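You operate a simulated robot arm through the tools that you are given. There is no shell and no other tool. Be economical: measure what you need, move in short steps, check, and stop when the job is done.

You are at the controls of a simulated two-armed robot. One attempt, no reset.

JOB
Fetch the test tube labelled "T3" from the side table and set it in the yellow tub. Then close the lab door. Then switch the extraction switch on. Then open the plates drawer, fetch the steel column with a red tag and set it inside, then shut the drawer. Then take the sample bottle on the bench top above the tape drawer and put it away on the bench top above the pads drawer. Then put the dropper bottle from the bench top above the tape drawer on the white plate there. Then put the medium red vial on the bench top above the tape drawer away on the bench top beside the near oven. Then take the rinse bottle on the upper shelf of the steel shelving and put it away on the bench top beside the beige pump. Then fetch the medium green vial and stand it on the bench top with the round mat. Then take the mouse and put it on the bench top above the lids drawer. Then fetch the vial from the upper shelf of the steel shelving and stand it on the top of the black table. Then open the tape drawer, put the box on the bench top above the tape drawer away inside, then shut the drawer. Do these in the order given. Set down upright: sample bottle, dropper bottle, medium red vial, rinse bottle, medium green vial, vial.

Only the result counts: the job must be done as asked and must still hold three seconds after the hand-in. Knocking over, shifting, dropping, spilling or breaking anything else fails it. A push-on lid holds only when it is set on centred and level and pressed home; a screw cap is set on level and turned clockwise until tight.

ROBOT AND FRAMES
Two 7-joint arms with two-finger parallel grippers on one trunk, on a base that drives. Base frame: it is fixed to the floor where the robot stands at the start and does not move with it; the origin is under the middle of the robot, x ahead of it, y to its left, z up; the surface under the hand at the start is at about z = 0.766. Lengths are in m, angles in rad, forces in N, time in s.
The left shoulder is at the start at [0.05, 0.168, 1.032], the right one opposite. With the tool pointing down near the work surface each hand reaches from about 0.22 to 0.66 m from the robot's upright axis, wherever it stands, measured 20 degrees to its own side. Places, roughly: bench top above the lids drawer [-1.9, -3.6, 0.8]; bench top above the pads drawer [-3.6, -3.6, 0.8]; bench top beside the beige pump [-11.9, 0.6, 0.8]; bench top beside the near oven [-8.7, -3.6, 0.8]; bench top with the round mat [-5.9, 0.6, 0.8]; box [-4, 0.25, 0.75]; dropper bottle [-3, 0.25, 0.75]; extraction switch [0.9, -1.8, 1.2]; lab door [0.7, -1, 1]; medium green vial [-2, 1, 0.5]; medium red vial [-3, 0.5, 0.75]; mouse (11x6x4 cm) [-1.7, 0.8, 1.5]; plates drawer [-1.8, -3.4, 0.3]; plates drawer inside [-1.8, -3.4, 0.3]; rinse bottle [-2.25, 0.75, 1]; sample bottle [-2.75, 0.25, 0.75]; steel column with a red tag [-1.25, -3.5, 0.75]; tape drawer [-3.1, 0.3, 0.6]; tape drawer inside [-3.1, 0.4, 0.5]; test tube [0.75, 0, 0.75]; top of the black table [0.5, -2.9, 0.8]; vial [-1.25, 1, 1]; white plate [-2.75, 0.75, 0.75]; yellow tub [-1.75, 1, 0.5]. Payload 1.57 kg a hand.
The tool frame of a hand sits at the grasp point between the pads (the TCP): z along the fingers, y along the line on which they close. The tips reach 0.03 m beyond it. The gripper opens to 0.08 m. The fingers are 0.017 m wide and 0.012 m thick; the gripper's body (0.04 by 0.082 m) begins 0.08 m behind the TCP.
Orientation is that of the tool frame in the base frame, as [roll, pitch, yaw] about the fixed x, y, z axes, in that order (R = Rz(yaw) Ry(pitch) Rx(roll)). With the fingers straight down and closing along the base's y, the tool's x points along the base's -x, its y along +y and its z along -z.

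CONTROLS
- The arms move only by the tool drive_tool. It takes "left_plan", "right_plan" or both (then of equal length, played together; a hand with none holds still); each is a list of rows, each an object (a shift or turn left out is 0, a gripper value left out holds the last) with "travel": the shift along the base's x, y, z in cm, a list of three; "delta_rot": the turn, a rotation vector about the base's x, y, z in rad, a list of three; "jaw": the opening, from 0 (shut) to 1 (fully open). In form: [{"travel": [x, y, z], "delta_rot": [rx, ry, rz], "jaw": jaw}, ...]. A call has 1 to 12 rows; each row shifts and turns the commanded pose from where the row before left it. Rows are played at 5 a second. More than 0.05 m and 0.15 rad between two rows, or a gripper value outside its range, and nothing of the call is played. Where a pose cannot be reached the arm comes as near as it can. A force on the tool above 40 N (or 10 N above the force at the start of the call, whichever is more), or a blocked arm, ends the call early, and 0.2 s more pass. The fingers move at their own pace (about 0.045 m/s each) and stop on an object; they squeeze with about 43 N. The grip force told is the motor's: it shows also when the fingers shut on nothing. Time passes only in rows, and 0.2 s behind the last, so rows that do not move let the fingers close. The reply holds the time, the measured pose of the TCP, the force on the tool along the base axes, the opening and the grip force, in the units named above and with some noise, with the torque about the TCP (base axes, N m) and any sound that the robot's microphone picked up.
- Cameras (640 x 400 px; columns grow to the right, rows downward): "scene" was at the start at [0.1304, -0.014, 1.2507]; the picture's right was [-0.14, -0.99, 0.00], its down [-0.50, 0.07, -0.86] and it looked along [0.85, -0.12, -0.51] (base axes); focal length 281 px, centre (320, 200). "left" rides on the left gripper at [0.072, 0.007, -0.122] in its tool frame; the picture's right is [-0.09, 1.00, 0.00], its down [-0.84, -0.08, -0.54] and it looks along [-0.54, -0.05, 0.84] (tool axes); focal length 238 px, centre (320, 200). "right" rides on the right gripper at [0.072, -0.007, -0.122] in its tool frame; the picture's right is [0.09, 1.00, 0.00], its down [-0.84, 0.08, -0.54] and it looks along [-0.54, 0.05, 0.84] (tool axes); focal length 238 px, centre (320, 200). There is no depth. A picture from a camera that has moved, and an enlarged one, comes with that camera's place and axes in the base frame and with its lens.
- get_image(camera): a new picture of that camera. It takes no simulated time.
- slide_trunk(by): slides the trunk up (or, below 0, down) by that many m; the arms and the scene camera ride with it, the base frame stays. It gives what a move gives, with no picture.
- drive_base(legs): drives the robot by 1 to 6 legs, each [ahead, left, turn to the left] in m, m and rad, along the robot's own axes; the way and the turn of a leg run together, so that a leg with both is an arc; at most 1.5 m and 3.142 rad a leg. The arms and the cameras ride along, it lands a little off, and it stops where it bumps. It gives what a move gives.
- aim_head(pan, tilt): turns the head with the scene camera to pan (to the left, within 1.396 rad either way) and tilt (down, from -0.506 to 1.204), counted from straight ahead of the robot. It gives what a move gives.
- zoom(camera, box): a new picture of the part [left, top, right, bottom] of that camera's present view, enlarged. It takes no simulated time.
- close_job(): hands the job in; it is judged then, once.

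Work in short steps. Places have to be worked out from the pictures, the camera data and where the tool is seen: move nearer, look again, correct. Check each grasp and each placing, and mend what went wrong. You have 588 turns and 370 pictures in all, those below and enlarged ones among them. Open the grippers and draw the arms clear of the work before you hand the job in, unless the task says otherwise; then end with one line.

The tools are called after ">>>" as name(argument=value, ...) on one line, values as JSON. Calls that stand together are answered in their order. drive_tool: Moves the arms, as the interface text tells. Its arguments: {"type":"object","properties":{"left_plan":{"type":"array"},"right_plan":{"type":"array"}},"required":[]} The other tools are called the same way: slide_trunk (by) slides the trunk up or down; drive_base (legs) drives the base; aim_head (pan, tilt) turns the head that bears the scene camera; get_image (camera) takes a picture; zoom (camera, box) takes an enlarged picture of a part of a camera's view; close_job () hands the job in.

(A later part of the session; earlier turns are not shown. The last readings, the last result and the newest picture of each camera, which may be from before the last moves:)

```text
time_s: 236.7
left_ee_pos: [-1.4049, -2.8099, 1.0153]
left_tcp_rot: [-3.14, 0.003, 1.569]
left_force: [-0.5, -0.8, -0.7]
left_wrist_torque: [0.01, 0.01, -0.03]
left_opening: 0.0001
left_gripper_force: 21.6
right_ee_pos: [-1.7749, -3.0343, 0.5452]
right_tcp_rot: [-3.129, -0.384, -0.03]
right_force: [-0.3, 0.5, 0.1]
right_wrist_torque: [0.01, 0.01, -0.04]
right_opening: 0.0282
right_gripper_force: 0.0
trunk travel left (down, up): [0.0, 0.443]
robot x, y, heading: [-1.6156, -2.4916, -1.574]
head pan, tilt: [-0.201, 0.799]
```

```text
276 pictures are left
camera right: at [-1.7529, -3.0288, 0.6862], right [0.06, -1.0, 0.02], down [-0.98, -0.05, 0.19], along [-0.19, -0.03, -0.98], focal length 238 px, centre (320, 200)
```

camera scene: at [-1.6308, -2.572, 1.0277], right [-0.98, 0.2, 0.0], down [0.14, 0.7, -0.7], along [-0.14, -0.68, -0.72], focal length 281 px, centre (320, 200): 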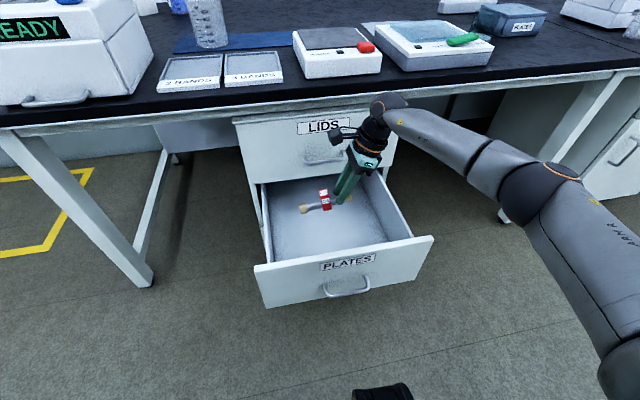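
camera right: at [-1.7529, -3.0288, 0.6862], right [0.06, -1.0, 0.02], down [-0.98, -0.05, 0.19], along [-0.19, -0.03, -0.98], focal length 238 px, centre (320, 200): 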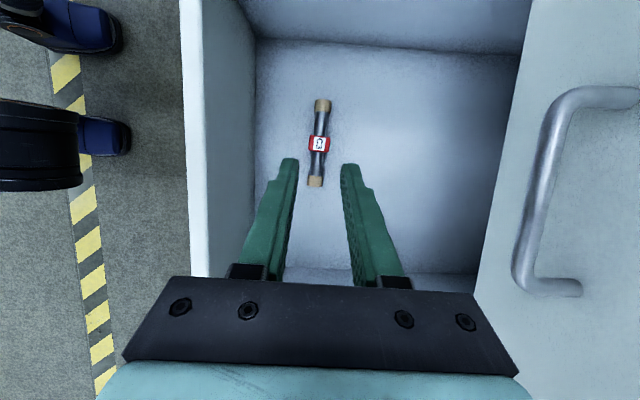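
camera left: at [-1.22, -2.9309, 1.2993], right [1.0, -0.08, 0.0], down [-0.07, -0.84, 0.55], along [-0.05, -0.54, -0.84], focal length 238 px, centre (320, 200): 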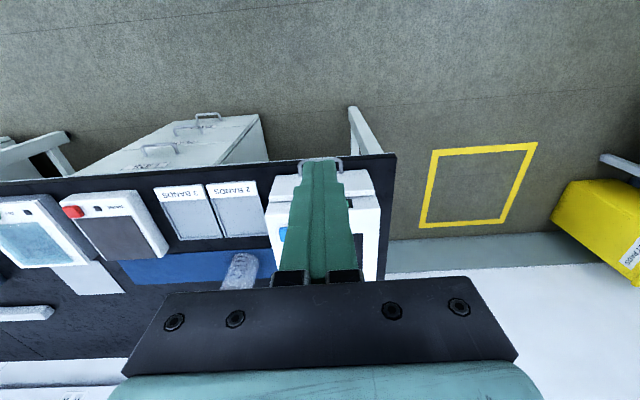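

The column lies in the drawer. I raise the hand, back the robot off, and turn the fist to push the drawer shut.

>>> drive_tool(right_plan=[{"travel": [0, 0, 4], "delta_rot": [0, 0.128, 0], "jaw": 0}, {"travel": [0, 0, 4], "delta_rot": [0, 0.128, 0]}, {"travel": [0, 0, 4], "delta_rot": [0, 0.128, 0]}, {"travel": [0, 0, 0]}])

>>> drive_base(legs=[[-0.28, 0, 0]])

>>> drive_tool(right_plan=[{"travel": [0, 0, -3], "delta_rot": [-0.131, 0, 0]}, {"travel": [0, 0, -3], "delta_rot": [-0.131, 0, 0]}, {"travel": [0, 0, -3], "delta_rot": [-0.131, 0, 0]}, {"travel": [0, 0, -3], "delta_rot": [-0.131, 0, 0]}, {"travel": [0, 0, -3], "delta_rot": [-0.131, 0, 0]}, {"travel": [0, 0, -3], "delta_rot": [-0.131, 0, 0]}, {"travel": [0, 0, -2]}, {"travel": [0, 0, 0]}])

>>> get_image(camera="scene")

```text
time_s: 237.7
left_ee_pos: [-1.4063, -2.8103, 1.0172]
left_tcp_rot: [-3.138, 0.002, 1.57]
left_force: [0.6, 0.1, 0.2]
left_wrist_torque: [0.02, 0.01, -0.01]
left_opening: 0.0001
left_gripper_force: 21.3
right_ee_pos: [-1.7751, -3.0347, 0.6643]
right_tcp_rot: [-3.141, 0.003, -0.028]
right_force: [0.7, -0.1, 0.1]
right_wrist_torque: [0.0, 0.03, -0.02]
right_opening: 0.0002
right_gripper_force: 21.0
trunk travel left (down, up): [0.0, 0.443]
robot x, y, heading: [-1.6153, -2.4918, -1.567]
head pan, tilt: [-0.201, 0.799]
```

```text
time_s: 239.6
left_ee_pos: [-1.4047, -2.5309, 1.0157]
left_tcp_rot: [-3.138, 0.001, 1.573]
left_force: [0.1, 0.4, -0.1]
left_wrist_torque: [-0.03, 0.01, 0.02]
left_opening: 0.0
left_gripper_force: 21.4
right_ee_pos: [-1.7729, -2.7563, 0.6632]
right_tcp_rot: [3.141, -0.001, -0.024]
right_force: [0.3, -0.7, -0.9]
right_wrist_torque: [-0.04, 0.0, 0.02]
right_opening: 0.0
right_gripper_force: 21.0
trunk travel left (down, up): [0.0, 0.443]
robot x, y, heading: [-1.6146, -2.2141, -1.564]
head pan, tilt: [-0.201, 0.799]
```

```text
time_s: 241.4
left_ee_pos: [-1.4045, -2.5303, 1.0165]
left_tcp_rot: [-3.138, 0.002, 1.573]
left_force: [0.8, -0.5, 0.1]
left_wrist_torque: [-0.02, 0.04, 0.02]
left_opening: 0.0002
left_gripper_force: 21.6
right_ee_pos: [-1.7737, -2.7559, 0.4619]
right_tcp_rot: [2.355, -0.02, -0.016]
right_force: [1.2, 0.0, -0.4]
right_wrist_torque: [0.01, -0.02, -0.01]
right_opening: 0.0
right_gripper_force: 21.6
trunk travel left (down, up): [0.0, 0.443]
robot x, y, heading: [-1.6128, -2.2129, -1.567]
head pan, tilt: [-0.201, 0.799]
```

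```text
275 pictures are left
camera scene: at [-1.6302, -2.332, 1.0277], right [-0.98, 0.2, 0.0], down [0.14, 0.7, -0.7], along [-0.14, -0.68, -0.72], focal length 281 px, centre (320, 200)
```

scene: 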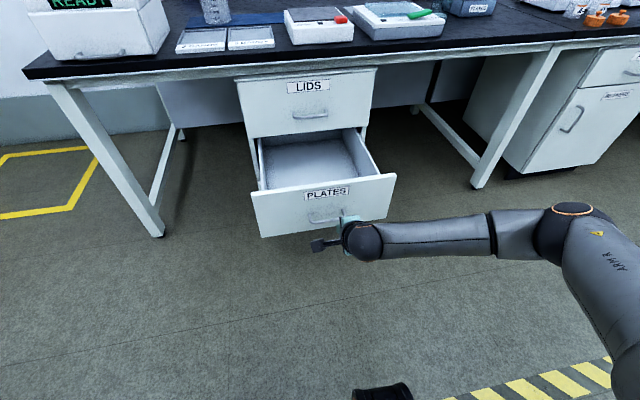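

Fist is before the drawer front. I lower 2.5 cm and drive ahead in small legs to push it shut.

>>> drive_tool(right_plan=[{"travel": [0, 0, -2.5]}, {"travel": [0, 0, 0]}])

>>> drive_base(legs=[[0.13, 0, 0]])

>>> drive_base(legs=[[0.1, 0, 0]])

>>> get_image(camera="scene")

```text
time_s: 242.0
left_ee_pos: [-1.4049, -2.5308, 1.0159]
left_tcp_rot: [-3.138, 0.001, 1.573]
left_force: [0.0, 0.4, -0.6]
left_wrist_torque: [0.02, 0.02, -0.03]
left_opening: 0.0
left_gripper_force: 21.6
right_ee_pos: [-1.7731, -2.756, 0.4368]
right_tcp_rot: [2.354, -0.017, -0.02]
right_force: [0.6, -1.0, -0.3]
right_wrist_torque: [0.0, 0.02, -0.01]
right_opening: 0.0002
right_gripper_force: 21.2
trunk travel left (down, up): [0.0, 0.443]
robot x, y, heading: [-1.6195, -2.2124, -1.569]
head pan, tilt: [-0.201, 0.799]
```

```text
time_s: 243.3
left_ee_pos: [-1.4045, -2.6567, 1.0167]
left_tcp_rot: [-3.136, 0.001, 1.575]
left_force: [-0.7, -0.3, 0.4]
left_wrist_torque: [-0.01, 0.01, -0.03]
left_opening: 0.0002
left_gripper_force: 21.5
right_ee_pos: [-1.7731, -2.8838, 0.4385]
right_tcp_rot: [2.357, -0.017, -0.015]
right_force: [0.3, 0.4, 0.6]
right_wrist_torque: [-0.01, -0.01, 0.01]
right_opening: 0.0
right_gripper_force: 21.0
trunk travel left (down, up): [0.0, 0.443]
robot x, y, heading: [-1.6146, -2.3397, -1.568]
head pan, tilt: [-0.201, 0.799]
```

```text
time_s: 244.4
left_ee_pos: [-1.4045, -2.7575, 1.0171]
left_tcp_rot: [-3.138, 0.002, 1.571]
left_force: [-0.2, -0.2, -0.6]
left_wrist_torque: [-0.03, 0.0, 0.0]
left_opening: 0.0001
left_gripper_force: 21.0
right_ee_pos: [-1.7737, -2.9818, 0.4365]
right_tcp_rot: [2.357, -0.018, -0.019]
right_force: [-0.4, -0.7, -1.2]
right_wrist_torque: [-0.05, 0.0, 0.0]
right_opening: 0.0003
right_gripper_force: 21.4
trunk travel left (down, up): [0.0, 0.443]
robot x, y, heading: [-1.6165, -2.4344, -1.572]
head pan, tilt: [-0.201, 0.799]
```

```text
274 pictures are left
camera scene: at [-1.63, -2.5578, 1.0277], right [-0.98, 0.2, 0.0], down [0.14, 0.7, -0.7], along [-0.14, -0.68, -0.72], focal length 281 px, centre (320, 200)
```

scene: 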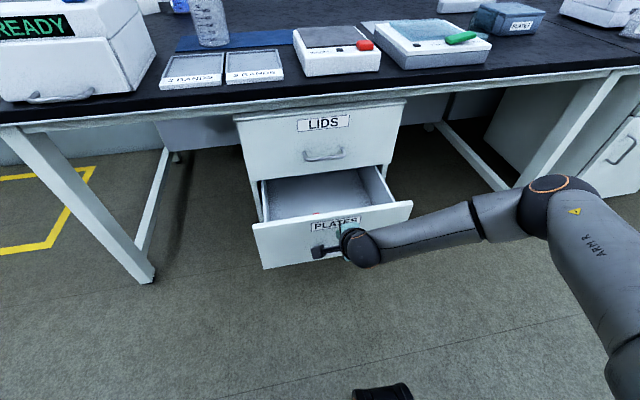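

It slides easily. I keep pushing in small legs to the end.

>>> drive_base(legs=[[0.1, 0, 0]])

>>> drive_base(legs=[[0.06, 0, 0]])

>>> get_image(camera="scene")

```text
time_s: 245.6
left_ee_pos: [-1.4027, -2.8562, 1.0163]
left_tcp_rot: [-3.138, 0.004, 1.575]
left_force: [0.2, 0.3, -0.2]
left_wrist_torque: [-0.03, 0.0, 0.0]
left_opening: 0.0
left_gripper_force: 21.5
right_ee_pos: [-1.7718, -3.0848, 0.4368]
right_tcp_rot: [2.357, -0.017, -0.016]
right_force: [-1.4, 0.2, -0.8]
right_wrist_torque: [-0.02, 0.01, -0.01]
right_opening: 0.0003
right_gripper_force: 21.0
trunk travel left (down, up): [0.0, 0.443]
robot x, y, heading: [-1.6158, -2.5426, -1.563]
head pan, tilt: [-0.201, 0.799]
```

```text
time_s: 246.6
left_ee_pos: [-1.4034, -2.916, 1.0158]
left_tcp_rot: [-3.137, 0.002, 1.577]
left_force: [-0.7, 0.7, -0.2]
left_wrist_torque: [-0.01, -0.02, 0.01]
left_opening: 0.0001
left_gripper_force: 21.3
right_ee_pos: [-1.7715, -3.1442, 0.4381]
right_tcp_rot: [2.357, -0.018, -0.015]
right_force: [0.3, -0.2, -0.1]
right_wrist_torque: [0.0, -0.01, 0.03]
right_opening: 0.0001
right_gripper_force: 21.3
trunk travel left (down, up): [0.0, 0.443]
robot x, y, heading: [-1.6151, -2.5995, -1.569]
head pan, tilt: [-0.201, 0.799]
```

```text
273 pictures are left
camera scene: at [-1.6291, -2.7182, 1.0277], right [-0.98, 0.2, 0.0], down [0.14, 0.7, -0.7], along [-0.14, -0.68, -0.72], focal length 281 px, centre (320, 200)
```

scene: 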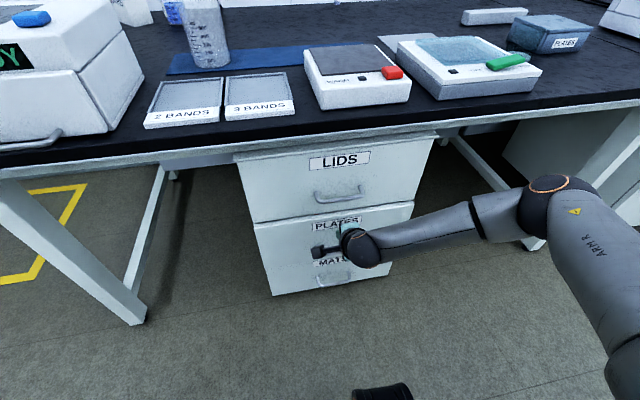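

About 2 cm remain; I finish with arm pushes.

>>> drive_tool(right_plan=[{"travel": [0, -0.5, 0]}, {"travel": [0, -0.5, 0]}, {"travel": [0, -0.5, 0]}, {"travel": [0, -0.5, 0]}, {"travel": [0, -0.5, 0]}, {"travel": [0, -0.5, 0]}, {"travel": [0, -0.5, 0]}, {"travel": [0, -0.5, 0]}])

>>> zoom(camera="scene", box=[220, 130, 440, 300])

```text
time_s: 247.9
left_ee_pos: [-1.4022, -2.9144, 1.0176]
left_tcp_rot: [-3.137, 0.003, 1.573]
left_force: [0.1, 1.0, -1.0]
left_wrist_torque: [0.01, 0.01, 0.01]
left_opening: 0.0001
left_gripper_force: 21.1
right_ee_pos: [-1.7722, -3.165, 0.4376]
right_tcp_rot: [2.361, -0.017, -0.016]
right_force: [-2.2, 13.4, 12.6]
right_wrist_torque: [-0.17, -0.06, 0.03]
right_opening: 0.0
right_gripper_force: 21.4
trunk travel left (down, up): [0.0, 0.443]
robot x, y, heading: [-1.6186, -2.5963, -1.571]
head pan, tilt: [-0.201, 0.799]
stopped in row 6 (right hand): the force on the tool passed its limit at 49 N (the readings are from after the stop); the commanded pose is now the measured one
```

```text
2.35 times, centred on (330, 215) of scene
camera zoom: at [-1.6293, -2.7165, 1.0281], right [-0.98, 0.2, 0.0], down [0.14, 0.7, -0.7], along [-0.14, -0.68, -0.72], focal length 662 px, centre (296, 165)
```

zoom: 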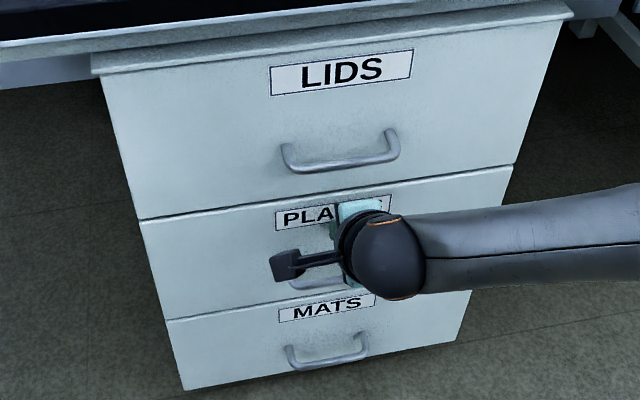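

Drawer shut flush. I back away, raise the trunk, return the hand to pointing down, and scout rightwards for the PADS drawer.

>>> drive_base(legs=[[-0.5, 0, 0]])

>>> slide_trunk(by=0.2)

>>> drive_tool(right_plan=[{"travel": [0, 0, 4], "delta_rot": [0.131, 0, 0]}, {"travel": [0, 0, 4], "delta_rot": [0.131, 0, 0]}, {"travel": [0, 0, 4], "delta_rot": [0.131, 0, 0]}, {"travel": [0, 0, 4], "delta_rot": [0.131, 0, 0]}, {"travel": [0, 0, 4], "delta_rot": [0.131, 0, 0]}, {"travel": [0, 0, 4], "delta_rot": [0.131, 0, 0]}, {"travel": [0, 0, 4]}, {"travel": [0, 0, 4]}, {"travel": [0, 0, 4]}, {"travel": [0, 0, 4]}])

>>> drive_base(legs=[[0, -1.2, 0]])

>>> aim_head(pan=-0.5, tilt=0.4)

>>> get_image(camera="scene")

```text
time_s: 250.9
left_ee_pos: [-1.404, -2.4164, 1.0166]
left_tcp_rot: [-3.138, 0.002, 1.582]
left_force: [-0.4, 0.0, -0.9]
left_wrist_torque: [-0.02, -0.01, 0.0]
left_opening: 0.0002
left_gripper_force: 21.9
right_ee_pos: [-1.7721, -2.6714, 0.4345]
right_tcp_rot: [2.365, -0.016, -0.008]
right_force: [-0.1, -0.1, 0.0]
right_wrist_torque: [0.0, -0.02, -0.02]
right_opening: 0.0
right_gripper_force: 21.1
trunk travel left (down, up): [0.0, 0.443]
robot x, y, heading: [-1.6176, -2.1023, -1.557]
head pan, tilt: [-0.201, 0.799]
```

```text
time_s: 253.0
left_ee_pos: [-1.4045, -2.4187, 1.216]
left_tcp_rot: [-3.138, 0.001, 1.582]
left_force: [0.0, 0.2, 0.5]
left_wrist_torque: [-0.01, -0.01, 0.03]
left_opening: 0.0
left_gripper_force: 21.0
right_ee_pos: [-1.771, -2.6727, 0.6342]
right_tcp_rot: [2.363, -0.017, -0.008]
right_force: [0.0, -0.1, 0.5]
right_wrist_torque: [-0.01, 0.0, 0.02]
right_opening: 0.0003
right_gripper_force: 21.3
trunk travel left (down, up): [-0.2, 0.243]
robot x, y, heading: [-1.619, -2.1021, -1.56]
head pan, tilt: [-0.201, 0.799]
```

```text
time_s: 255.2
left_ee_pos: [-1.4034, -2.418, 1.216]
left_tcp_rot: [-3.138, 0.004, 1.581]
left_force: [-0.5, 0.1, 0.2]
left_wrist_torque: [0.03, -0.01, -0.02]
left_opening: 0.0001
left_gripper_force: 21.2
right_ee_pos: [-1.7675, -2.6692, 1.0318]
right_tcp_rot: [-3.135, -0.004, -0.019]
right_force: [0.4, -0.8, 0.6]
right_wrist_torque: [-0.01, -0.02, 0.01]
right_opening: 0.0
right_gripper_force: 21.4
trunk travel left (down, up): [-0.2, 0.243]
robot x, y, heading: [-1.6188, -2.1047, -1.564]
head pan, tilt: [-0.201, 0.799]
```

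```text
time_s: 266.3
left_ee_pos: [-2.6437, -2.4288, 1.2155]
left_tcp_rot: [-3.139, 0.001, 1.58]
left_force: [-0.7, -0.5, -0.4]
left_wrist_torque: [-0.01, 0.01, -0.03]
left_opening: 0.0
left_gripper_force: 21.5
right_ee_pos: [-3.0078, -2.6816, 1.0313]
right_tcp_rot: [-3.133, -0.007, -0.019]
right_force: [0.3, 0.8, 0.0]
right_wrist_torque: [-0.04, 0.0, 0.02]
right_opening: 0.0002
right_gripper_force: 21.1
trunk travel left (down, up): [-0.2, 0.243]
robot x, y, heading: [-2.8567, -2.1115, -1.567]
head pan, tilt: [-0.201, 0.799]
```

```text
time_s: 267.2
left_ee_pos: [-2.6433, -2.4286, 1.2165]
left_tcp_rot: [-3.14, 0.002, 1.579]
left_force: [0.0, 0.9, -0.3]
left_wrist_torque: [0.02, -0.01, 0.0]
left_opening: 0.0
left_gripper_force: 21.3
right_ee_pos: [-3.0087, -2.6797, 1.0311]
right_tcp_rot: [-3.133, -0.005, -0.02]
right_force: [1.0, -0.2, 0.2]
right_wrist_torque: [0.02, -0.01, 0.02]
right_opening: 0.0
right_gripper_force: 20.8
trunk travel left (down, up): [-0.2, 0.243]
robot x, y, heading: [-2.8567, -2.1146, -1.561]
head pan, tilt: [-0.499, 0.4]
```

```text
271 pictures are left
camera scene: at [-2.8985, -2.2356, 1.2628], right [-0.88, 0.47, 0.0], down [0.18, 0.34, -0.92], along [-0.43, -0.81, -0.39], focal length 281 px, centre (320, 200)
```

scene: 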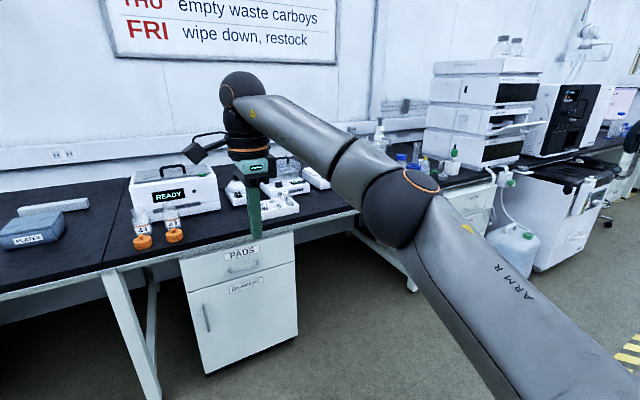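

PADS bench found (front edge near x≈-3.05). Now I turn round to the tape-drawer bench on the other side.

>>> drive_base(legs=[[0, 0, 3.13], [1.2, 0, 0]])

>>> aim_head(pan=0.0, tilt=0.4)

>>> get_image(camera="scene")

```text
time_s: 280.6
left_ee_pos: [-3.1764, -0.6394, 1.2159]
left_tcp_rot: [-3.138, 0.001, -1.487]
left_force: [-0.7, 0.4, 0.7]
left_wrist_torque: [-0.04, 0.02, 0.03]
left_opening: 0.0
left_gripper_force: 20.9
right_ee_pos: [-2.8314, -0.3618, 1.0321]
right_tcp_rot: [-3.133, -0.007, -3.086]
right_force: [-0.9, 0.7, 0.6]
right_wrist_torque: [-0.03, 0.0, 0.02]
right_opening: 0.0
right_gripper_force: 21.4
trunk travel left (down, up): [-0.2, 0.243]
robot x, y, heading: [-2.9396, -0.94, 1.654]
head pan, tilt: [-0.499, 0.4]
```

```text
time_s: 281.6
left_ee_pos: [-3.1761, -0.6399, 1.2154]
left_tcp_rot: [-3.138, 0.003, -1.486]
left_force: [0.6, 0.4, -0.1]
left_wrist_torque: [-0.02, 0.0, 0.02]
left_opening: 0.0
left_gripper_force: 21.6
right_ee_pos: [-2.832, -0.3629, 1.0309]
right_tcp_rot: [-3.134, -0.005, -3.085]
right_force: [1.0, -0.1, 0.3]
right_wrist_torque: [-0.02, -0.01, 0.01]
right_opening: 0.0
right_gripper_force: 21.0
trunk travel left (down, up): [-0.2, 0.243]
robot x, y, heading: [-2.9411, -0.9375, 1.652]
head pan, tilt: [0.0, 0.4]
```

```text
270 pictures are left
camera scene: at [-2.9504, -0.8085, 1.2628], right [1.0, 0.08, 0.0], down [0.03, -0.39, -0.92], along [-0.08, 0.92, -0.39], focal length 281 px, centre (320, 200)
```

scene: 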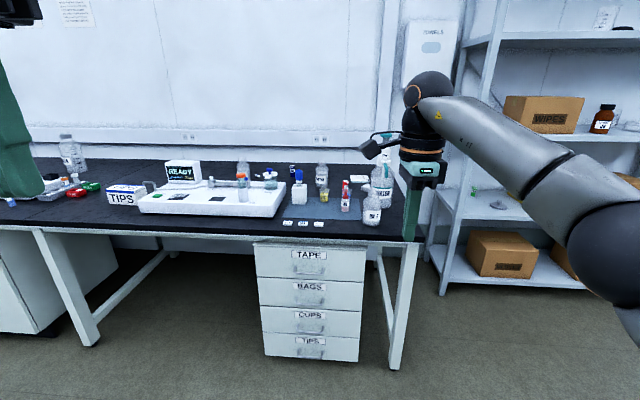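

>>> zoom(camera="scene", box=[270, 140, 430, 240])

>>> zoom(camera="scene", box=[40, 130, 300, 260])

```text
4.00 times, centred on (350, 190) of scene
camera zoom: at [-2.9504, -0.8085, 1.2628], right [1.0, 0.08, 0.0], down [0.03, -0.39, -0.92], along [-0.08, 0.92, -0.39], focal length 1125 px, centre (200, 240)
```

zoom: 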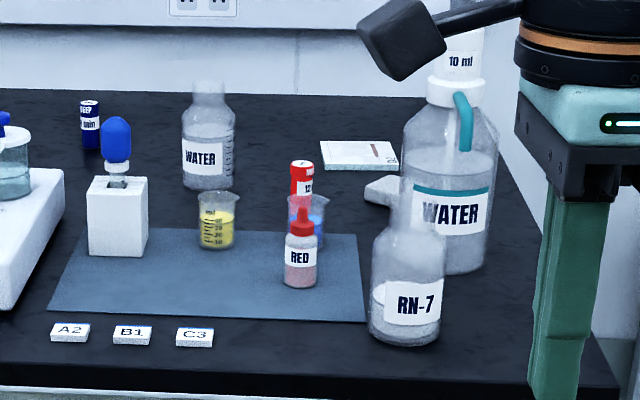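

```text
2.46 times, centred on (170, 195) of scene
camera zoom: at [-2.9504, -0.8085, 1.2628], right [1.0, 0.08, 0.0], down [0.03, -0.39, -0.92], along [-0.08, 0.92, -0.39], focal length 692 px, centre (689, 212)
```

zoom: 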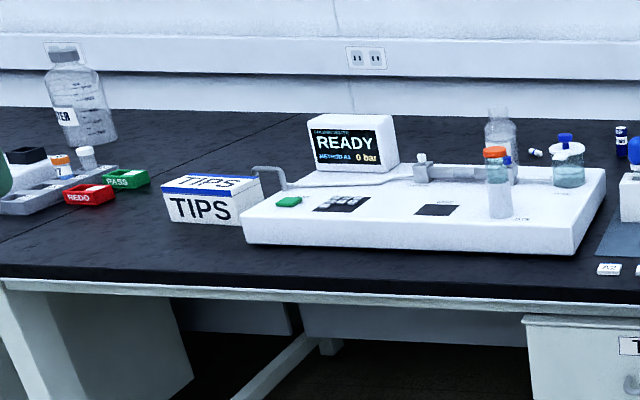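

The RN-7 bottle (front right) is the sample bottle at ≈[-2.84, 0.14]; dropper "RED" ≈[-2.94, 0.26]; box = TIPS. I drive closer, which brings the right hand above RN-7.

>>> drive_base(legs=[[0.45, 0.0, -0.08]])

>>> drive_tool(right_plan=[{"travel": [0, 0, 1], "jaw": 1}, {"travel": [0, 0, 0]}, {"travel": [0, 0, 0]}, {"travel": [0, 0, 0]}])

>>> get_image(camera="right")

>>> aim_head(pan=-0.15, tilt=0.6)

>>> get_image(camera="scene")

```text
time_s: 284.4
left_ee_pos: [-3.1719, -0.1608, 1.217]
left_tcp_rot: [-3.138, 0.002, -1.569]
left_force: [0.8, -0.2, 0.6]
left_wrist_torque: [-0.01, -0.01, 0.0]
left_opening: 0.0001
left_gripper_force: 21.2
right_ee_pos: [-2.8044, 0.0866, 1.0312]
right_tcp_rot: [-3.132, -0.005, 3.116]
right_force: [0.7, 0.4, 0.4]
right_wrist_torque: [-0.03, -0.05, 0.03]
right_opening: 0.0002
right_gripper_force: 20.7
trunk travel left (down, up): [-0.2, 0.243]
robot x, y, heading: [-2.9603, -0.4775, 1.573]
head pan, tilt: [0.0, 0.4]
```

```text
time_s: 285.4
left_ee_pos: [-3.1703, -0.1624, 1.2156]
left_tcp_rot: [-3.139, 0.004, -1.569]
left_force: [0.7, -0.3, -0.4]
left_wrist_torque: [-0.02, -0.01, -0.01]
left_opening: 0.0001
left_gripper_force: 20.5
right_ee_pos: [-2.804, 0.0886, 1.041]
right_tcp_rot: [-3.132, -0.007, 3.117]
right_force: [0.5, -0.1, 0.3]
right_wrist_torque: [-0.01, -0.03, 0.0]
right_opening: 0.0799
right_gripper_force: 0.2
trunk travel left (down, up): [-0.2, 0.243]
robot x, y, heading: [-2.96, -0.4788, 1.573]
head pan, tilt: [0.0, 0.4]
```

```text
267 pictures are left
camera right: at [-2.8743, 0.0851, 1.1635], right [-0.07, 1.0, -0.01], down [0.84, 0.06, 0.54], along [0.54, 0.03, -0.84], focal length 238 px, centre (320, 200)
```

right: 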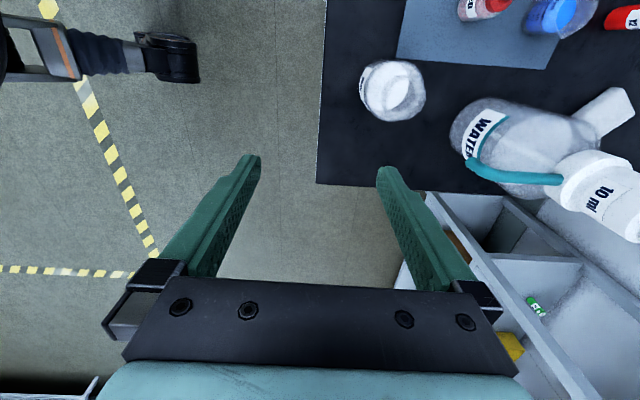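

```text
time_s: 286.1
left_ee_pos: [-3.1714, -0.1605, 1.2153]
left_tcp_rot: [-3.138, 0.004, -1.57]
left_force: [-0.3, -0.1, -1.8]
left_wrist_torque: [-0.04, -0.04, 0.01]
left_opening: 0.0
left_gripper_force: 21.2
right_ee_pos: [-2.8044, 0.0871, 1.0408]
right_tcp_rot: [-3.134, -0.005, 3.116]
right_force: [0.7, 0.3, 0.4]
right_wrist_torque: [-0.02, 0.0, 0.02]
right_opening: 0.0799
right_gripper_force: 0.1
trunk travel left (down, up): [-0.2, 0.243]
robot x, y, heading: [-2.9612, -0.4801, 1.574]
head pan, tilt: [-0.15, 0.6]
```

```text
266 pictures are left
camera scene: at [-2.9459, -0.3531, 1.2447], right [0.99, -0.15, 0.0], down [-0.08, -0.56, -0.83], along [0.12, 0.82, -0.56], focal length 281 px, centre (320, 200)
```

scene: 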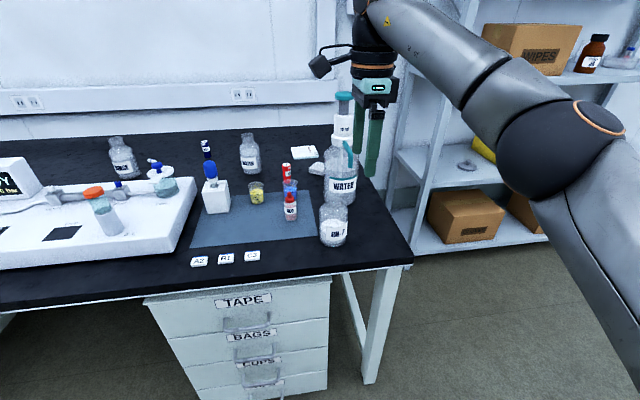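

>>> zoom(camera="scene", box=[260, 130, 380, 260])

>>> zoom(camera="right", box=[320, 0, 480, 140])

```text
3.08 times, centred on (320, 195) of scene
camera zoom: at [-2.9459, -0.3531, 1.2447], right [0.99, -0.15, 0.0], down [-0.08, -0.56, -0.83], along [0.12, 0.82, -0.56], focal length 865 px, centre (320, 215)
```

zoom: 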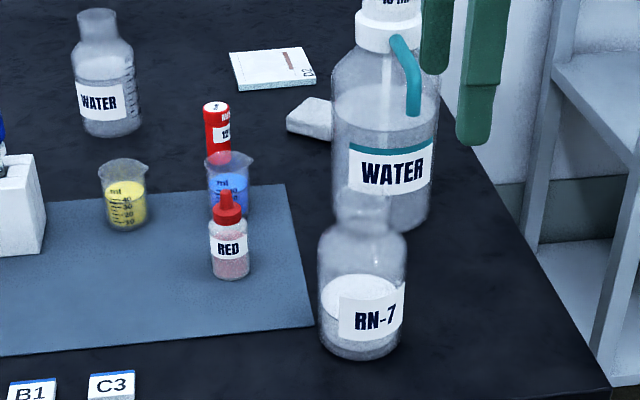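

```text
2.86 times, centred on (400, 70) of right
camera zoom: at [-2.8742, 0.0851, 1.1634], right [-0.07, 1.0, -0.01], down [0.84, 0.06, 0.54], along [0.54, 0.03, -0.84], focal length 681 px, centre (91, 571)
```

zoom: 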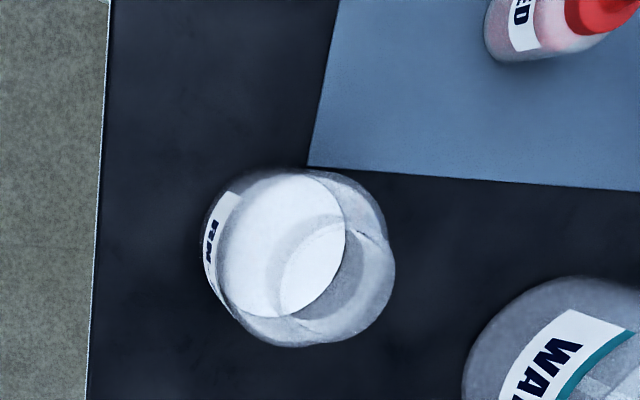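

RN-7 axis ≈[-2.836, 0.173], open neck z≈0.865–0.89. I draw the hand back away from the tall carboy, then drive 0.12 m nearer.

>>> drive_tool(right_plan=[{"travel": [-1, -2, 0]}, {"travel": [-1, -2, 0]}, {"travel": [-1, 0, 0]}, {"travel": [0, 0, 0]}])

>>> drive_base(legs=[[0.12, 0.0, 0]])

>>> get_image(camera="right")

```text
time_s: 287.1
left_ee_pos: [-3.1723, -0.1611, 1.2153]
left_tcp_rot: [-3.137, 0.004, -1.571]
left_force: [-0.6, 0.0, -0.6]
left_wrist_torque: [0.0, -0.01, 0.0]
left_opening: 0.0002
left_gripper_force: 21.5
right_ee_pos: [-2.8343, 0.0466, 1.0424]
right_tcp_rot: [-3.134, -0.005, 3.115]
right_force: [-0.1, 0.2, -0.7]
right_wrist_torque: [0.02, 0.0, 0.01]
right_opening: 0.0799
right_gripper_force: 0.0
trunk travel left (down, up): [-0.2, 0.243]
robot x, y, heading: [-2.9609, -0.4807, 1.569]
head pan, tilt: [-0.15, 0.6]
```

```text
time_s: 288.3
left_ee_pos: [-3.1715, -0.0462, 1.2159]
left_tcp_rot: [-3.137, 0.001, -1.569]
left_force: [0.0, 0.3, 0.4]
left_wrist_torque: [-0.01, -0.01, -0.01]
left_opening: 0.0
left_gripper_force: 21.5
right_ee_pos: [-2.8319, 0.1632, 1.0422]
right_tcp_rot: [-3.133, -0.004, 3.112]
right_force: [0.0, 0.4, 0.3]
right_wrist_torque: [0.01, 0.0, -0.04]
right_opening: 0.0798
right_gripper_force: 0.0
trunk travel left (down, up): [-0.2, 0.243]
robot x, y, heading: [-2.957, -0.3648, 1.571]
head pan, tilt: [-0.15, 0.6]
```

```text
263 pictures are left
camera right: at [-2.9034, 0.1605, 1.1643], right [-0.06, 1.0, -0.01], down [0.84, 0.06, 0.54], along [0.54, 0.03, -0.84], focal length 238 px, centre (320, 200)
```

right: 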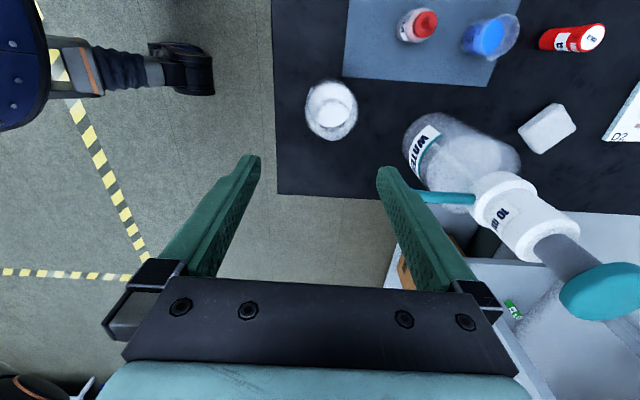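

Mouth centre ≈[-2.840, 0.176]. I align and lower to just above the rim with the jaws at 6 cm.

>>> drive_tool(right_plan=[{"travel": [-0.6, 1.2, 0], "jaw": 0.8}, {"travel": [0, 0, -4]}, {"travel": [0, 0, -4]}, {"travel": [0, 0, -2.6]}, {"travel": [0, 0, 0]}])

>>> get_image(camera="right")

>>> zoom(camera="scene", box=[260, 130, 420, 290])

```text
time_s: 289.5
left_ee_pos: [-3.1699, -0.0474, 1.2158]
left_tcp_rot: [-3.137, 0.005, -1.571]
left_force: [-0.1, -0.9, 0.5]
left_wrist_torque: [0.02, -0.01, -0.02]
left_opening: 0.0001
left_gripper_force: 21.2
right_ee_pos: [-2.8365, 0.1733, 0.9335]
right_tcp_rot: [-3.133, -0.006, 3.115]
right_force: [-0.2, 0.3, 0.0]
right_wrist_torque: [-0.01, -0.03, -0.01]
right_opening: 0.064
right_gripper_force: 0.1
trunk travel left (down, up): [-0.2, 0.243]
robot x, y, heading: [-2.9609, -0.367, 1.573]
head pan, tilt: [-0.15, 0.6]
```

```text
262 pictures are left
camera right: at [-2.9085, 0.1709, 1.0558], right [-0.06, 1.0, -0.01], down [0.84, 0.06, 0.54], along [0.54, 0.03, -0.84], focal length 238 px, centre (320, 200)
```

right: 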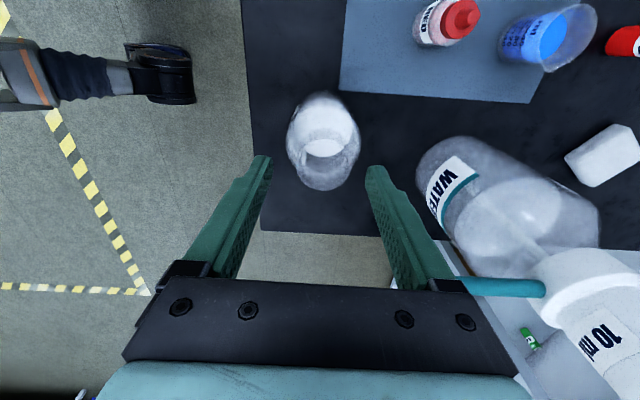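

```text
2.50 times, centred on (340, 210) of scene
camera zoom: at [-2.9457, -0.2388, 1.2446], right [0.99, -0.15, 0.0], down [-0.08, -0.56, -0.83], along [0.12, 0.82, -0.56], focal length 703 px, centre (270, 175)
```

zoom: 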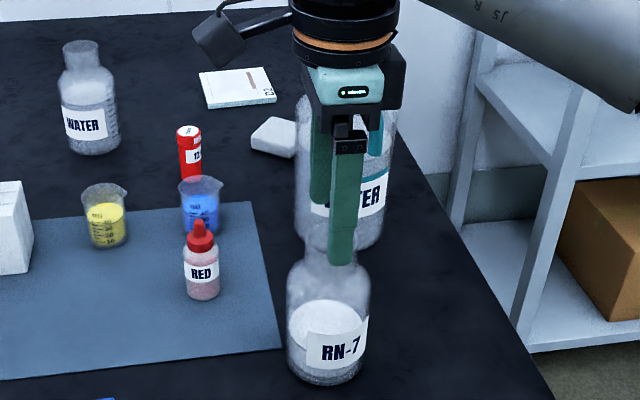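

Alignment with the neck checks. I lower to z≈0.893 and close on the neck.

>>> drive_tool(right_plan=[{"travel": [-0.2, 0.1, -2]}, {"travel": [0, 0, -2]}, {"travel": [0, 0, 0], "jaw": 0}, {"travel": [0, 0, 0]}, {"travel": [0, 0, 0]}, {"travel": [0, 0, 0]}])

>>> zoom(camera="scene", box=[260, 130, 420, 290])

```text
time_s: 290.9
left_ee_pos: [-3.1708, -0.0475, 1.2153]
left_tcp_rot: [-3.136, 0.004, -1.57]
left_force: [0.5, 0.2, 0.0]
left_wrist_torque: [-0.01, -0.02, 0.03]
left_opening: 0.0
left_gripper_force: 21.6
right_ee_pos: [-2.8389, 0.1735, 0.8937]
right_tcp_rot: [-3.133, -0.005, 3.115]
right_force: [-0.7, 1.1, 5.7]
right_wrist_torque: [0.38, 0.01, 0.01]
right_opening: 0.0407
right_gripper_force: 38.1
trunk travel left (down, up): [-0.2, 0.243]
robot x, y, heading: [-2.9594, -0.3657, 1.566]
head pan, tilt: [-0.15, 0.6]
```

```text
2.50 times, centred on (340, 210) of scene
camera zoom: at [-2.9458, -0.2392, 1.2447], right [0.99, -0.15, 0.0], down [-0.08, -0.56, -0.83], along [0.12, 0.82, -0.56], focal length 703 px, centre (270, 175)
```

zoom: 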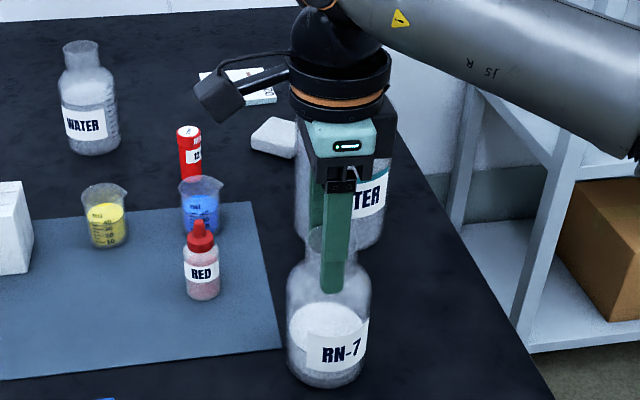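

Neck gripped (0.041). I lift 15 cm and check.

>>> drive_tool(right_plan=[{"travel": [0, 0, 1]}, {"travel": [0, 0, 2]}, {"travel": [0, 0, 3]}, {"travel": [0, -3, 3]}, {"travel": [0, -3, 3]}, {"travel": [0, -3, 3]}, {"travel": [0, 0, 0]}])

>>> get_image(camera="scene")

```text
time_s: 292.5
left_ee_pos: [-3.1707, -0.046, 1.2162]
left_tcp_rot: [-3.138, 0.004, -1.572]
left_force: [-0.1, 0.5, 0.1]
left_wrist_torque: [0.01, -0.01, 0.02]
left_opening: 0.0003
left_gripper_force: 21.2
right_ee_pos: [-2.8415, 0.0836, 1.0434]
right_tcp_rot: [-3.133, -0.007, 3.111]
right_force: [0.4, -0.8, -3.1]
right_wrist_torque: [0.02, 0.0, -0.01]
right_opening: 0.0408
right_gripper_force: 43.6
trunk travel left (down, up): [-0.2, 0.243]
robot x, y, heading: [-2.9587, -0.3658, 1.572]
head pan, tilt: [-0.15, 0.6]
```

```text
259 pictures are left
camera scene: at [-2.9456, -0.2384, 1.2445], right [0.99, -0.15, 0.0], down [-0.09, -0.56, -0.82], along [0.12, 0.82, -0.57], focal length 281 px, centre (320, 200)
```

scene: 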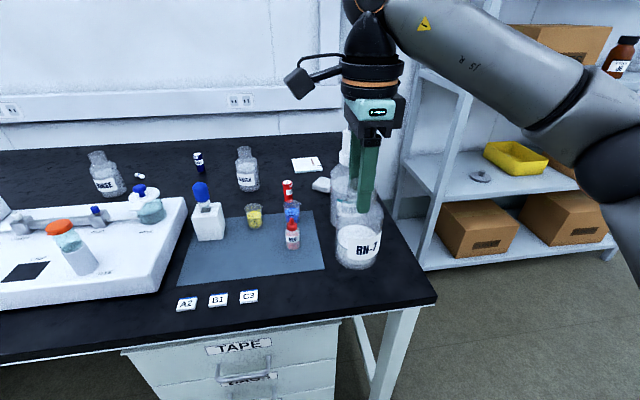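

Bottle held upright. I back out, turn round and drive to the pads bench.

>>> drive_base(legs=[[-0.9, 0, 0], [0, 0, 3.13], [0.9, 0.0, 0]])

>>> aim_head(pan=0.0, tilt=0.55)

>>> get_image(camera="scene")

```text
time_s: 308.8
left_ee_pos: [-2.784, -2.4819, 1.2161]
left_tcp_rot: [-3.138, 0.004, 1.532]
left_force: [0.4, 0.0, 0.1]
left_wrist_torque: [-0.01, -0.01, 0.0]
left_opening: 0.0003
left_gripper_force: 20.7
right_ee_pos: [-3.1163, -2.6015, 1.0425]
right_tcp_rot: [-3.132, -0.006, -0.067]
right_force: [-0.6, -0.3, -2.3]
right_wrist_torque: [-0.01, -0.02, -0.02]
right_opening: 0.0407
right_gripper_force: 43.1
trunk travel left (down, up): [-0.2, 0.243]
robot x, y, heading: [-2.9825, -2.1576, -1.61]
head pan, tilt: [-0.15, 0.6]
```

```text
time_s: 309.5
left_ee_pos: [-2.784, -2.4814, 1.216]
left_tcp_rot: [-3.138, 0.003, 1.533]
left_force: [0.1, -0.6, 0.2]
left_wrist_torque: [0.02, 0.01, 0.02]
left_opening: 0.0001
left_gripper_force: 21.4
right_ee_pos: [-3.1165, -2.6003, 1.0428]
right_tcp_rot: [-3.133, -0.005, -0.067]
right_force: [-0.1, -0.3, -2.4]
right_wrist_torque: [-0.02, -0.01, 0.02]
right_opening: 0.0405
right_gripper_force: 43.3
trunk travel left (down, up): [-0.2, 0.243]
robot x, y, heading: [-2.9804, -2.1543, -1.605]
head pan, tilt: [0.0, 0.55]
```

```text
258 pictures are left
camera scene: at [-2.9862, -2.2871, 1.2491], right [-1.0, 0.04, 0.0], down [0.02, 0.52, -0.85], along [-0.03, -0.85, -0.52], focal length 281 px, centre (320, 200)
```

scene: 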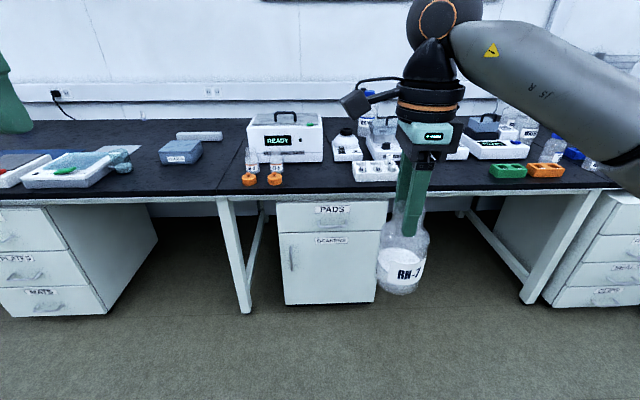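

Free spot between the orange caps and the white rack, directly above the PADS drawer: ≈[-3.04, -3.26]. I drive in.

>>> drive_base(legs=[[0.5, 0.06, 0.035]])

>>> get_image(camera="scene")

>>> get_image(camera="right")

```text
time_s: 312.5
left_ee_pos: [-2.7205, -2.9888, 1.2157]
left_tcp_rot: [-3.138, 0.004, 1.574]
left_force: [0.1, 0.3, 0.2]
left_wrist_torque: [0.0, 0.02, 0.02]
left_opening: 0.0001
left_gripper_force: 21.7
right_ee_pos: [-3.0471, -3.1224, 1.0428]
right_tcp_rot: [-3.133, -0.007, -0.022]
right_force: [1.0, -0.2, -3.3]
right_wrist_torque: [0.0, 0.01, 0.01]
right_opening: 0.0408
right_gripper_force: 42.9
trunk travel left (down, up): [-0.2, 0.243]
robot x, y, heading: [-2.9354, -2.6743, -1.569]
head pan, tilt: [0.0, 0.55]
```

```text
257 pictures are left
camera scene: at [-2.9306, -2.8032, 1.249], right [-1.0, 0.0, 0.0], down [0.0, 0.52, -0.85], along [0.0, -0.85, -0.52], focal length 281 px, centre (320, 200)
```

scene: 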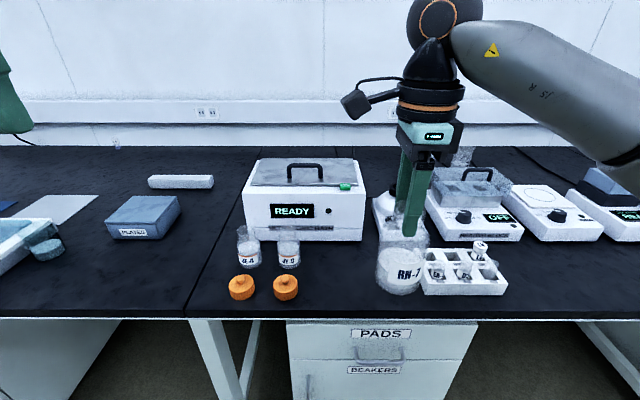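

```text
256 pictures are left
camera right: at [-2.9752, -3.117, 1.1659], right [0.07, -1.0, -0.01], down [-0.84, -0.06, 0.54], along [-0.54, -0.03, -0.84], focal length 238 px, centre (320, 200)
```

right: 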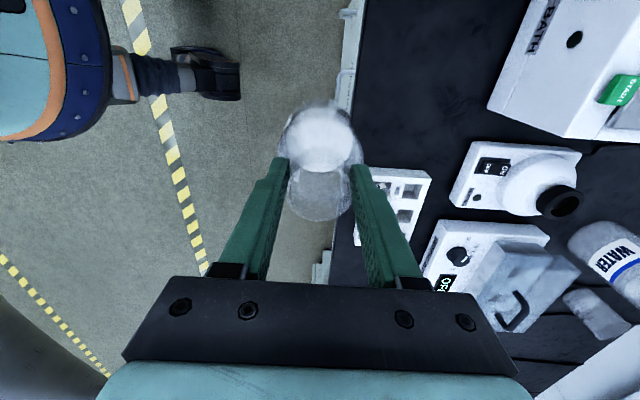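

Gap spans x≈-2.88…-3.155; I place at [-3.02, -3.25]. Moving over, then down to just above the surface.

>>> drive_tool(right_plan=[{"travel": [0.9, -4.2, 0]}, {"travel": [0.9, -4.2, 0]}, {"travel": [0.9, -4.3, 0]}, {"travel": [0, 0, -4]}, {"travel": [0, 0, -4]}, {"travel": [0, 0, -3.5]}, {"travel": [0, 0, -1.5]}, {"travel": [0, 0, 0]}])

>>> get_image(camera="scene")

```text
time_s: 314.3
left_ee_pos: [-2.7214, -2.9898, 1.2165]
left_tcp_rot: [-3.139, 0.004, 1.576]
left_force: [0.5, -0.3, 0.0]
left_wrist_torque: [-0.01, 0.0, -0.01]
left_opening: 0.0
left_gripper_force: 20.8
right_ee_pos: [-3.0219, -3.2389, 0.9127]
right_tcp_rot: [-3.133, -0.006, -0.024]
right_force: [-0.5, -0.1, -3.3]
right_wrist_torque: [0.0, 0.01, 0.0]
right_opening: 0.0406
right_gripper_force: 43.3
right hand out of reach, approached as far as the arm can: row 3
trunk travel left (down, up): [-0.2, 0.243]
robot x, y, heading: [-2.934, -2.6728, -1.565]
head pan, tilt: [0.0, 0.55]
```

```text
255 pictures are left
camera scene: at [-2.9306, -2.803, 1.2491], right [-1.0, 0.0, 0.0], down [0.0, 0.52, -0.85], along [0.0, -0.85, -0.52], focal length 281 px, centre (320, 200)
```

scene: 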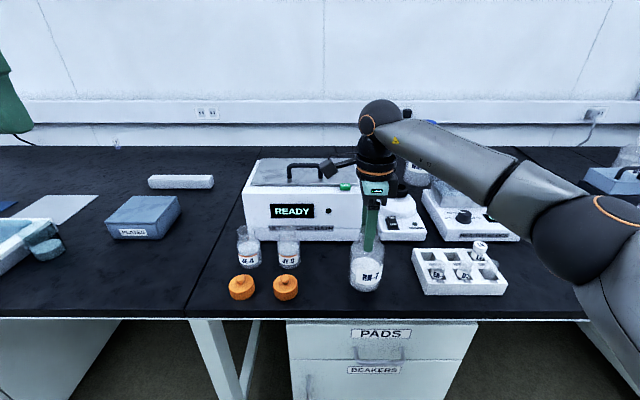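

Lowering the last 2 cm by feel.

>>> drive_tool(right_plan=[{"travel": [0, 0, -0.8]}, {"travel": [0, 0, -0.5]}, {"travel": [0, 0, -0.3]}, {"travel": [0, 0, -0.3]}, {"travel": [0, 0, 0]}])

```text
time_s: 315.5
left_ee_pos: [-2.7193, -2.9875, 1.2175]
left_tcp_rot: [-3.137, 0.005, 1.575]
left_force: [-0.8, 0.0, 0.1]
left_wrist_torque: [0.0, 0.03, 0.0]
left_opening: 0.0002
left_gripper_force: 21.3
right_ee_pos: [-3.0234, -3.238, 0.8936]
right_tcp_rot: [-3.137, -0.005, -0.023]
right_force: [-2.4, 4.2, 14.7]
right_wrist_torque: [0.06, 0.38, -0.07]
right_opening: 0.0404
right_gripper_force: 42.8
trunk travel left (down, up): [-0.2, 0.243]
robot x, y, heading: [-2.9351, -2.6738, -1.568]
head pan, tilt: [0.0, 0.55]
```

Contact. I open and rise.

>>> drive_tool(right_plan=[{"travel": [0, 0, 0.1], "jaw": 0.85}, {"travel": [0, 0, 0]}, {"travel": [0, 0, 0]}, {"travel": [0, 0, 2]}, {"travel": [0, 0, 4]}, {"travel": [0, 0, 4]}, {"travel": [0, 0, 4]}, {"travel": [0, 4, 0]}])

>>> zoom(camera="scene", box=[220, 160, 420, 320])

```text
time_s: 317.3
left_ee_pos: [-2.7213, -2.9889, 1.2155]
left_tcp_rot: [-3.138, 0.002, 1.575]
left_force: [0.4, -0.8, -0.3]
left_wrist_torque: [0.01, 0.02, 0.01]
left_opening: 0.0
left_gripper_force: 21.6
right_ee_pos: [-3.0263, -3.1976, 1.0317]
right_tcp_rot: [-3.132, -0.005, -0.022]
right_force: [0.0, -0.1, -0.6]
right_wrist_torque: [-0.01, 0.06, 0.01]
right_opening: 0.068
right_gripper_force: 0.0
trunk travel left (down, up): [-0.2, 0.243]
robot x, y, heading: [-2.9275, -2.6725, -1.571]
head pan, tilt: [0.0, 0.55]
```

```text
2.50 times, centred on (320, 240) of scene
camera zoom: at [-2.9309, -2.8026, 1.2492], right [-1.0, 0.0, 0.0], down [0.0, 0.52, -0.85], along [0.0, -0.85, -0.52], focal length 703 px, centre (320, 100)
```

zoom: 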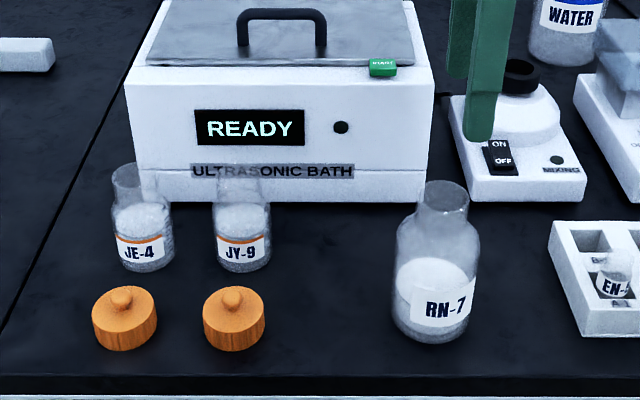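

RN-7 stands well above the PADS drawer. Next the dropper bottle: I back out, turn round and return to the tape bench.

>>> drive_base(legs=[[-0.7, 0, 0], [0, 0, 3.13], [1.3, 0.0, 0]])

>>> aim_head(pan=0.0, tilt=0.65)

```text
time_s: 334.5
left_ee_pos: [-3.0505, -0.3468, 1.2168]
left_tcp_rot: [-3.138, 0.003, -1.617]
left_force: [0.0, 0.9, 0.7]
left_wrist_torque: [-0.06, 0.02, 0.03]
left_opening: 0.0
left_gripper_force: 21.9
right_ee_pos: [-2.7335, -0.1532, 1.0314]
right_tcp_rot: [-3.133, -0.005, 3.069]
right_force: [-0.3, 0.1, 0.9]
right_wrist_torque: [-0.02, -0.03, -0.06]
right_opening: 0.0681
right_gripper_force: 0.1
trunk travel left (down, up): [-0.2, 0.243]
robot x, y, heading: [-2.8539, -0.6736, 1.527]
head pan, tilt: [0.0, 0.55]
```

```text
time_s: 335.2
left_ee_pos: [-3.0502, -0.3469, 1.2157]
left_tcp_rot: [-3.138, 0.003, -1.616]
left_force: [-0.3, -0.1, 0.0]
left_wrist_torque: [-0.01, 0.03, 0.03]
left_opening: 0.0003
left_gripper_force: 21.2
right_ee_pos: [-2.7346, -0.154, 1.0319]
right_tcp_rot: [-3.133, -0.005, 3.07]
right_force: [0.2, 0.0, 0.5]
right_wrist_torque: [0.01, -0.02, 0.02]
right_opening: 0.0681
right_gripper_force: 0.0
trunk travel left (down, up): [-0.2, 0.243]
robot x, y, heading: [-2.8576, -0.6747, 1.526]
head pan, tilt: [0.0, 0.649]
```

>>> drive_base(legs=[[0, 0.2, 0.045], [0.35, 0, 0]])

>>> get_image(camera="scene")

>>> get_image(camera="right")

```text
time_s: 339.4
left_ee_pos: [-3.2709, 0.0003, 1.2157]
left_tcp_rot: [-3.138, 0.004, -1.565]
left_force: [-0.4, 0.2, -0.1]
left_wrist_torque: [0.01, -0.03, -0.01]
left_opening: 0.0
left_gripper_force: 20.9
right_ee_pos: [-2.965, 0.2091, 1.0322]
right_tcp_rot: [-3.132, -0.006, 3.121]
right_force: [0.1, -0.5, -0.2]
right_wrist_torque: [0.01, -0.02, -0.01]
right_opening: 0.0679
right_gripper_force: 0.1
trunk travel left (down, up): [-0.2, 0.243]
robot x, y, heading: [-3.0564, -0.3154, 1.582]
head pan, tilt: [0.0, 0.649]
```

```text
253 pictures are left
camera scene: at [-3.0575, -0.1912, 1.2403], right [1.0, 0.01, 0.0], down [0.0, -0.6, -0.8], along [-0.01, 0.8, -0.6], focal length 281 px, centre (320, 200)
```

scene: 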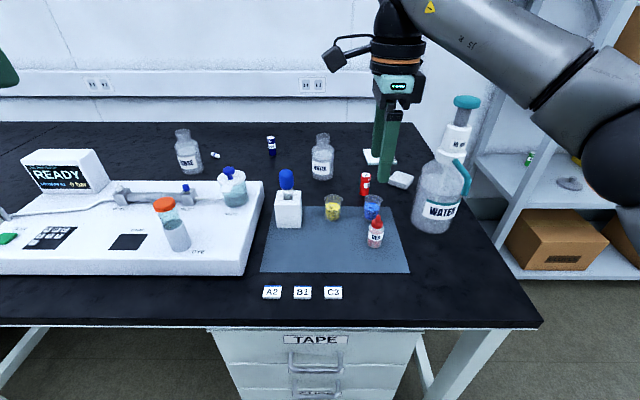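

```text
252 pictures are left
camera right: at [-3.0352, 0.2064, 1.1546], right [-0.07, 1.0, -0.01], down [0.84, 0.06, 0.54], along [0.54, 0.03, -0.84], focal length 238 px, centre (320, 200)
```

right: 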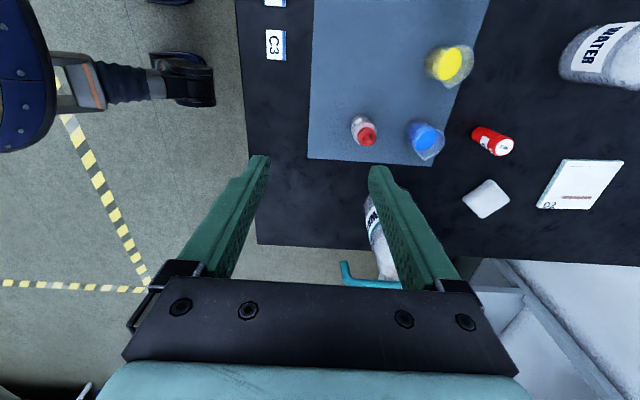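

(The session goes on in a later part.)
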